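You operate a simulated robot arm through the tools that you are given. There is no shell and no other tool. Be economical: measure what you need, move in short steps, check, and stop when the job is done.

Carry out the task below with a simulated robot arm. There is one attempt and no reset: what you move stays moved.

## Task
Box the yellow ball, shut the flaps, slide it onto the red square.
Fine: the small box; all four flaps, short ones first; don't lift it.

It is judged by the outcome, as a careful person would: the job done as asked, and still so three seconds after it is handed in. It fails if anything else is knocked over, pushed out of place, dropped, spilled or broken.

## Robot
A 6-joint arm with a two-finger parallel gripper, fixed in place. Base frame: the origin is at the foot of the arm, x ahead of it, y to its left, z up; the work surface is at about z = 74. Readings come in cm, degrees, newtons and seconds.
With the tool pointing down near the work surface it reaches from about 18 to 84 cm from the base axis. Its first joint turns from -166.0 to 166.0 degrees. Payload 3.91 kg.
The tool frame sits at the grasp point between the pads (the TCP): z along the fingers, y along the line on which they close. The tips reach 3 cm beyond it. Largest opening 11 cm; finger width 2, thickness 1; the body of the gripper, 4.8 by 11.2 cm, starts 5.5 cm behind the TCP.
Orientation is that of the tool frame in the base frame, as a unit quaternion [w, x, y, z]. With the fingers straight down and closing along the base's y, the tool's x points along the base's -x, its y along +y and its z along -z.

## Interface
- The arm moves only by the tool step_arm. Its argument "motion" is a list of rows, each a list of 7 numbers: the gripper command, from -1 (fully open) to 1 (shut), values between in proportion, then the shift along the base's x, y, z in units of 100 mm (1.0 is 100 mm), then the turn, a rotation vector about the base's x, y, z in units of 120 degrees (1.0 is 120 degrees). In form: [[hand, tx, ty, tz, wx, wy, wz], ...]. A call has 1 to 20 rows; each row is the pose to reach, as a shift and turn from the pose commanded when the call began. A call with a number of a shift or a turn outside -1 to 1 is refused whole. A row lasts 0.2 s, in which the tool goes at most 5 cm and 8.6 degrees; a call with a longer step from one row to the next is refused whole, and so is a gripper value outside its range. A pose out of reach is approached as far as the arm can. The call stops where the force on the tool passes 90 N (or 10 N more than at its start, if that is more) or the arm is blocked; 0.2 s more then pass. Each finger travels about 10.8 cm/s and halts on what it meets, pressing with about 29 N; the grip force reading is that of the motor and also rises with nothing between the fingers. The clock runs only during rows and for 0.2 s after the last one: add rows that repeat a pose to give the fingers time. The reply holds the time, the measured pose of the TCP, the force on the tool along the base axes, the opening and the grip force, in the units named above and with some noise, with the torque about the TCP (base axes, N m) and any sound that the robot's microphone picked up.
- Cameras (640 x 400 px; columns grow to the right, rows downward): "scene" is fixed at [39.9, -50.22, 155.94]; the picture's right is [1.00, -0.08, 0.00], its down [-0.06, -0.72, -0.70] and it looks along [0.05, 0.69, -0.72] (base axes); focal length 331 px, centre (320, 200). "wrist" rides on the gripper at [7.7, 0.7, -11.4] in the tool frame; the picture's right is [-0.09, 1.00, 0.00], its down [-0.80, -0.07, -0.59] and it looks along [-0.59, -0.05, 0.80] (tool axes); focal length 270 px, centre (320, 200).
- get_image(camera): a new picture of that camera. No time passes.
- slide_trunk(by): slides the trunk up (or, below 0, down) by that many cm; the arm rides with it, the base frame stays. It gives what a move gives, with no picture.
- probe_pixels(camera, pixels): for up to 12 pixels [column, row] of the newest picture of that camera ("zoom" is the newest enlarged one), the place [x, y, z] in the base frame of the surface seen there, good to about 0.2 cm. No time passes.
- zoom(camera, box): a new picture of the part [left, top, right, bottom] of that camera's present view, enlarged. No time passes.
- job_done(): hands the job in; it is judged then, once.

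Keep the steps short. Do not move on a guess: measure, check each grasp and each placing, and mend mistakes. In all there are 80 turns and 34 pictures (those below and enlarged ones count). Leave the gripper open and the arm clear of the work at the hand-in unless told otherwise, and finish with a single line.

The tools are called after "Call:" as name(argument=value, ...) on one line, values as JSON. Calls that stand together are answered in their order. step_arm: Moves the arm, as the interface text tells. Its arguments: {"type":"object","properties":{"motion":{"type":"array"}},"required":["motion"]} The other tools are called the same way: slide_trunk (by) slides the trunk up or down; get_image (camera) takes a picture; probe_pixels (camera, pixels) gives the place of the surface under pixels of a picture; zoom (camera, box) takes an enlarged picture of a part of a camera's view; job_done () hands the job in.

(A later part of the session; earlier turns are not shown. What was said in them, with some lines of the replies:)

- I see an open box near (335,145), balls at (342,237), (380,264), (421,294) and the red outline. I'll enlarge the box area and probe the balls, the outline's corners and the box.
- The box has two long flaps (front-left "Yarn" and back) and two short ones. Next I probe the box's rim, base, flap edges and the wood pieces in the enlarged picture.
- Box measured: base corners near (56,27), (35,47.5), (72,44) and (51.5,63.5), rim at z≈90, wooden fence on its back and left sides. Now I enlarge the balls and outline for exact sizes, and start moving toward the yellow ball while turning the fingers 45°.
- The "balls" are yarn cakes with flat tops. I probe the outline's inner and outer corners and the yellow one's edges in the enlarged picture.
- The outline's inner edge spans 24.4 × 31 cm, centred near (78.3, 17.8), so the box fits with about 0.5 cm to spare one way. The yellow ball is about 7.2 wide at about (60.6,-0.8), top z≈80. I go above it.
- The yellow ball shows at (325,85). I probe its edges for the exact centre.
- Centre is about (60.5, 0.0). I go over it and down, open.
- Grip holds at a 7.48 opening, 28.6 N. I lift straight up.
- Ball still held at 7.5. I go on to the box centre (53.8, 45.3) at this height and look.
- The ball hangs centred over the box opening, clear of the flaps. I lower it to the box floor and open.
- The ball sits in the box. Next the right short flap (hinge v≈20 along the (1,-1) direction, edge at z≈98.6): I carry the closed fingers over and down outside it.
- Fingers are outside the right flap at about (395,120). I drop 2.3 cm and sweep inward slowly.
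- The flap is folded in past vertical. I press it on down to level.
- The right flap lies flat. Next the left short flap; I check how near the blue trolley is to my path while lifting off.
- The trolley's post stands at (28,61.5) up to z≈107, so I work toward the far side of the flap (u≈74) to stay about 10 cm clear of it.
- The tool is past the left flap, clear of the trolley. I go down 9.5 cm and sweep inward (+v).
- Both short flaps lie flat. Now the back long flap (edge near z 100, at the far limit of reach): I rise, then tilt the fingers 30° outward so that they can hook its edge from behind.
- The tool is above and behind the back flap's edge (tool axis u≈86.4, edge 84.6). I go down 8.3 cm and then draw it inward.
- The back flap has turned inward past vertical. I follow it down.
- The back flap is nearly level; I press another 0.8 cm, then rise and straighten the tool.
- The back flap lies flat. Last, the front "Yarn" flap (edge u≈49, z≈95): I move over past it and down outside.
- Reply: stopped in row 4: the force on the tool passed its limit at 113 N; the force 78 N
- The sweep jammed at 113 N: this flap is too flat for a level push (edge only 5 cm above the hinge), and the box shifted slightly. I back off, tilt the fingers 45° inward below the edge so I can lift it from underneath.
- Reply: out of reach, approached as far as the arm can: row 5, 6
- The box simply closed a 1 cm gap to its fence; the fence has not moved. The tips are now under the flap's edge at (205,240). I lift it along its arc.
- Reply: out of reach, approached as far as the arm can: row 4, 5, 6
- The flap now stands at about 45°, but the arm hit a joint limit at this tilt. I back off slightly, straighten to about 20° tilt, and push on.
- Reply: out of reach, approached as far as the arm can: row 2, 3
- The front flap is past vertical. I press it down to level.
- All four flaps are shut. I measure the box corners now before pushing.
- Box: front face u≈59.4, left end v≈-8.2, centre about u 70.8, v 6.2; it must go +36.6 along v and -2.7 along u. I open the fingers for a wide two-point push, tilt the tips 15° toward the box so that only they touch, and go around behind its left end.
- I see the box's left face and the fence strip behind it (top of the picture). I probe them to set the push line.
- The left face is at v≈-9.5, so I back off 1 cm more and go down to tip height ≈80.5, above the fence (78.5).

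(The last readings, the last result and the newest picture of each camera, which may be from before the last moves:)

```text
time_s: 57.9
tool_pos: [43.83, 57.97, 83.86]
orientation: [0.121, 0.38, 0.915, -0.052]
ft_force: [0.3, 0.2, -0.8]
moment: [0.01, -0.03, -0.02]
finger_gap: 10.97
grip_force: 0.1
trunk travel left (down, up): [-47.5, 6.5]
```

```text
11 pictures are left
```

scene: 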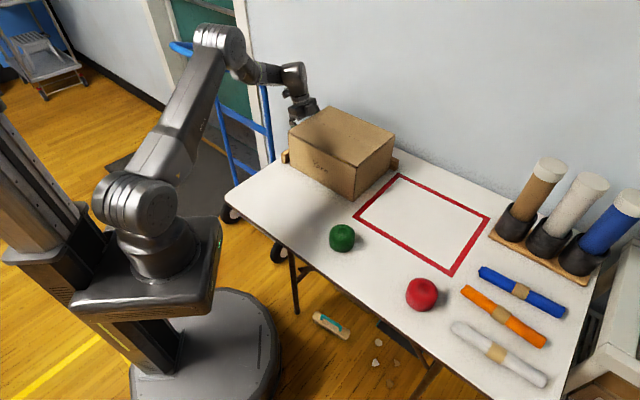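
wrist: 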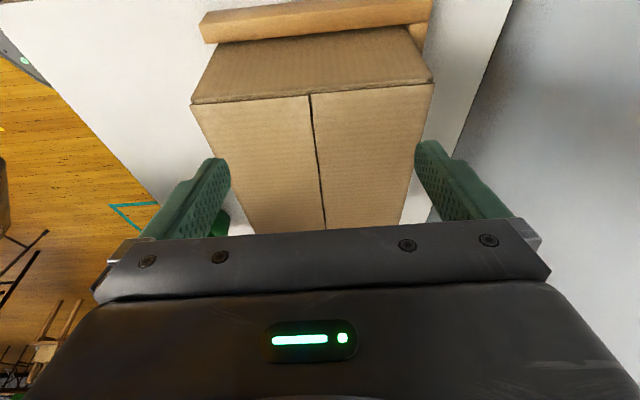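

Contact reached gently, nothing amiss. I push 12.7 cm along, easing 1 cm away from the back fence.

Call:
step_arm(motion=[[-1, 0.092, -0.108, 0, 0, 0, 0], [-1, 0.184, -0.215, 0, 0, 0, 0], [-1, 0.276, -0.323, 0, 0, 0, 0], [-1, 0.368, -0.431, 0, 0, 0, 0], [-1, 0.46, -0.538, 0, 0, 0, 0], [-1, 0.551, -0.646, 0, 0, 0, 0], [-1, 0.643, -0.754, 0, 0, 0, 0], [-1, 0.735, -0.861, 0, 0, 0, 0], [-1, 0.827, -0.969, 0, 0, 0, 0]])

Call:
zoom(camera="scene", box=[260, 80, 520, 280])

```text
time_s: 59.9
tool_pos: [52.05, 48.23, 83.78]
orientation: [0.121, 0.381, 0.915, -0.052]
ft_force: [0.1, -0.2, -0.1]
moment: [-0.04, -0.01, -0.04]
finger_gap: 11.0
grip_force: 0.1
trunk travel left (down, up): [-47.5, 6.5]
```

```text
2.00 times, centred on (390, 180) of scene
```

zoom: 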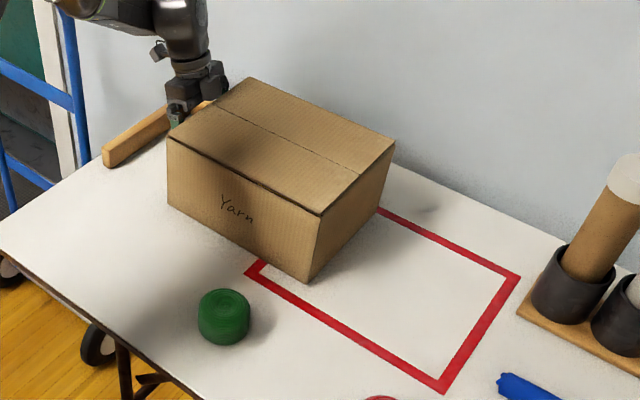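

The box slides well, flaps still shut. I probe its corners.

Call:
probe_pixels(camera="zoom", pixels=[[308, 276], [174, 203], [319, 209], [173, 138], [390, 145], [250, 82], [250, 200], [200, 170], [295, 235], [340, 230], [375, 190], [240, 230]])

```text
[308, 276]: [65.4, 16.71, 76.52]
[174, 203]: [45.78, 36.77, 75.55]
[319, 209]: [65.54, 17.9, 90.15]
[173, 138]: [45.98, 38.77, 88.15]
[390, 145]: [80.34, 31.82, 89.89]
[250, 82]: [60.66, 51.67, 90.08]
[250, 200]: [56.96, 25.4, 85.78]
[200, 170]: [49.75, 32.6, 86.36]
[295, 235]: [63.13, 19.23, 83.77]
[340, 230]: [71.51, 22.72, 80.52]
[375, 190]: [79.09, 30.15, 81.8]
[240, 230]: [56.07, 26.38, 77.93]
```

The box sits square: front face u=58.24, right face v=34.55. It still needs about +23.2 along v and -1.65 along u; I push another 12.2 / -0.9.

Call:
step_arm(motion=[[-1, 0.089, -0.103, 0, 0, 0, 0], [-1, 0.178, -0.206, 0, 0, 0, 0], [-1, 0.266, -0.309, 0, 0, 0, 0], [-1, 0.355, -0.412, 0, 0, 0, 0], [-1, 0.444, -0.514, 0, 0, 0, 0], [-1, 0.533, -0.617, 0, 0, 0, 0], [-1, 0.621, -0.72, 0, 0, 0, 0], [-1, 0.71, -0.823, 0, 0, 0, 0], [-1, 0.799, -0.926, 0, 0, 0, 0]])

Call:
step_arm(motion=[[-1, 0.067, -0.078, 0, 0, 0, 0], [-1, 0.133, -0.156, 0, 0, 0, 0], [-1, 0.2, -0.234, 0, 0, 0, 0], [-1, 0.267, -0.312, 0, 0, 0, 0], [-1, 0.333, -0.39, 0, 0, 0, 0], [-1, 0.4, -0.467, 0, 0, 0, 0], [-1, 0.467, -0.545, 0, 0, 0, 0]])

Call:
zoom(camera="scene", box=[320, 100, 520, 290])

```text
time_s: 61.9
tool_pos: [60.1, 38.93, 83.67]
orientation: [0.121, 0.38, 0.916, -0.053]
ft_force: [-0.1, -0.1, 0.0]
moment: [-0.03, 0.0, 0.01]
finger_gap: 11.01
grip_force: 0.1
trunk travel left (down, up): [-47.5, 6.5]
```

```text
time_s: 63.5
tool_pos: [64.66, 33.54, 83.74]
orientation: [0.121, 0.38, 0.916, -0.053]
ft_force: [-0.8, -0.4, 1.2]
moment: [0.02, 0.04, -0.02]
finger_gap: 11.0
grip_force: 0.1
trunk travel left (down, up): [-47.5, 6.5]
```

```text
2.11 times, centred on (420, 195) of scene
```

zoom: 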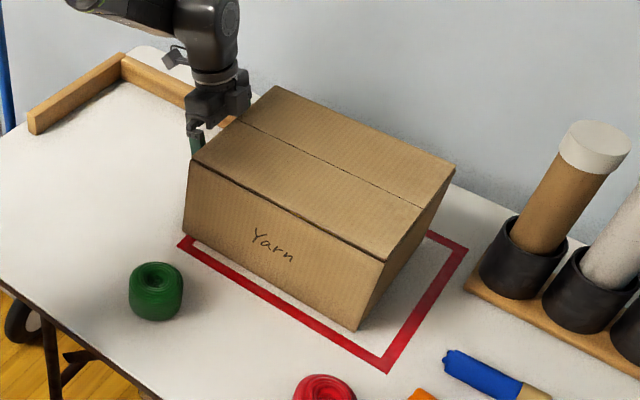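

I probe the front and right faces and the outline's inner edges.

Call:
probe_pixels(camera="zoom", pixels=[[230, 215], [330, 270], [250, 255], [340, 310], [385, 290], [425, 225], [405, 260], [250, 280], [330, 327], [420, 300], [445, 262], [193, 240]])

```text
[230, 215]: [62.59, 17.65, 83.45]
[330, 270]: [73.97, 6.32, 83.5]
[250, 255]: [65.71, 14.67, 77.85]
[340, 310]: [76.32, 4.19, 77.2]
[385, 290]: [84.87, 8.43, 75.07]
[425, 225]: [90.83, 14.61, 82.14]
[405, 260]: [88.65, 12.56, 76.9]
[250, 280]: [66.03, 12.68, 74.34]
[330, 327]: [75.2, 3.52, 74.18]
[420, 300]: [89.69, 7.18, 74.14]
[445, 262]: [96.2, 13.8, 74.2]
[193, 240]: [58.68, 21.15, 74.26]
```

Front face is at u=56.8 (tape's inner edge 55.8), right face v=53.9 (tape's inner edge 58.3). A last push of 3.9 cm.

Call:
step_arm(motion=[[-1, 0.067, -0.072, 0, 0, 0, 0], [-1, 0.134, -0.144, 0, 0, 0, 0], [-1, 0.2, -0.216, 0, 0, 0, 0], [-1, 0.24, -0.26, 0, 0, 0, 0], [-1, 0.266, -0.286, 0, 0, 0, 0]])

Call:
step_arm(motion=[[-1, -0.1, 0.1, 0, 0, 0, 0], [-1, -0.3, 0.3, 0, 0, 0, 0], [-1, -0.5, 0.5, 0.1, 0, 0, 0], [-1, -0.6, 0.6, 0.4, 0, 0, 0], [-1, -0.6, 0.6, 0.7, 0, 0, 0], [-1, -0.6, 0.6, 1.0, 0, 0, 0]])

Call:
step_arm(motion=[[-1, 0, 0, 0.3, 0, 0, 0], [-1, 0, 0, 0.6, 0, 0, 0], [-1, 0, 0, 1.0, 0, 0, 0]])

Call:
zoom(camera="scene", box=[320, 100, 520, 290])

Call:
get_image(camera="scene")

```text
time_s: 64.7
tool_pos: [67.33, 30.77, 83.84]
orientation: [0.121, 0.379, 0.916, -0.052]
ft_force: [-1.2, 1.0, 1.5]
moment: [-0.06, 0.02, 0.02]
finger_gap: 10.99
grip_force: 0.0
trunk travel left (down, up): [-47.5, 6.5]
```

```text
time_s: 66.1
tool_pos: [61.3, 36.8, 93.79]
orientation: [0.12, 0.379, 0.916, -0.052]
ft_force: [0.5, -0.4, -0.6]
moment: [0.02, 0.03, 0.04]
finger_gap: 11.0
grip_force: 0.0
trunk travel left (down, up): [-47.5, 6.5]
```

```text
time_s: 66.9
tool_pos: [61.31, 36.83, 103.93]
orientation: [0.12, 0.38, 0.916, -0.052]
ft_force: [0.3, 0.5, 0.1]
moment: [0.04, 0.0, -0.02]
finger_gap: 11.02
grip_force: 0.0
trunk travel left (down, up): [-47.5, 6.5]
```

```text
2.11 times, centred on (420, 195) of scene
```

zoom: 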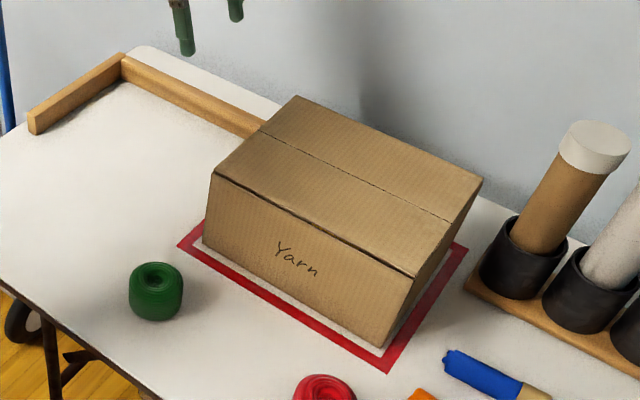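

```text
7 pictures are left
```

scene: 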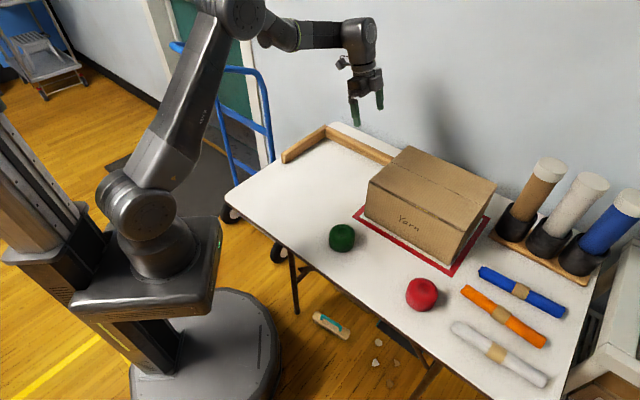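

The box looks centred in the outline. I verify with probes of faces, top and lid.

Call:
probe_pixels(camera="zoom", pixels=[[230, 230], [370, 310], [300, 275], [415, 300], [450, 235], [476, 180], [297, 99], [340, 120], [217, 173], [300, 155], [330, 160], [400, 215]])

Call:
get_image(camera="wrist")

```text
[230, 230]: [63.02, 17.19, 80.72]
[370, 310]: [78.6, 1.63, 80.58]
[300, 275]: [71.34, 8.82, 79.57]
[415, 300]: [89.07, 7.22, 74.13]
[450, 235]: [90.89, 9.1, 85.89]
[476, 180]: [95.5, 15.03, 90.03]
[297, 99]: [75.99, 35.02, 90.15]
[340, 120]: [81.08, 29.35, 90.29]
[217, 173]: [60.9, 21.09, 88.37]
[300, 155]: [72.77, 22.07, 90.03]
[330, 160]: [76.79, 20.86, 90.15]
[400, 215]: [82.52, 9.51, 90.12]
```

```text
6 pictures are left
```

wrist: 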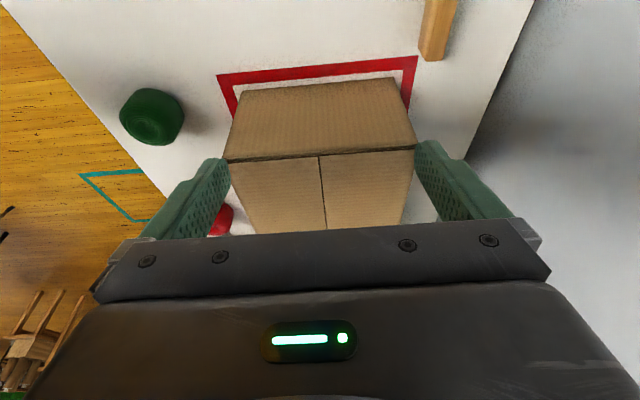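

The box sits inside the tape on the visible sides (front u=56.7, right v=57.8, white strip on the left in the wrist view), lid level at z≈90.1. The other items and the fence are in place, the gripper is open and clear. I hand in.

Call:
job_done()

```text
The job is handed in.
```

The yellow ball is in the small box, all four flaps are shut (short ones first), and the box was slid, without lifting, to sit inside the red outline.
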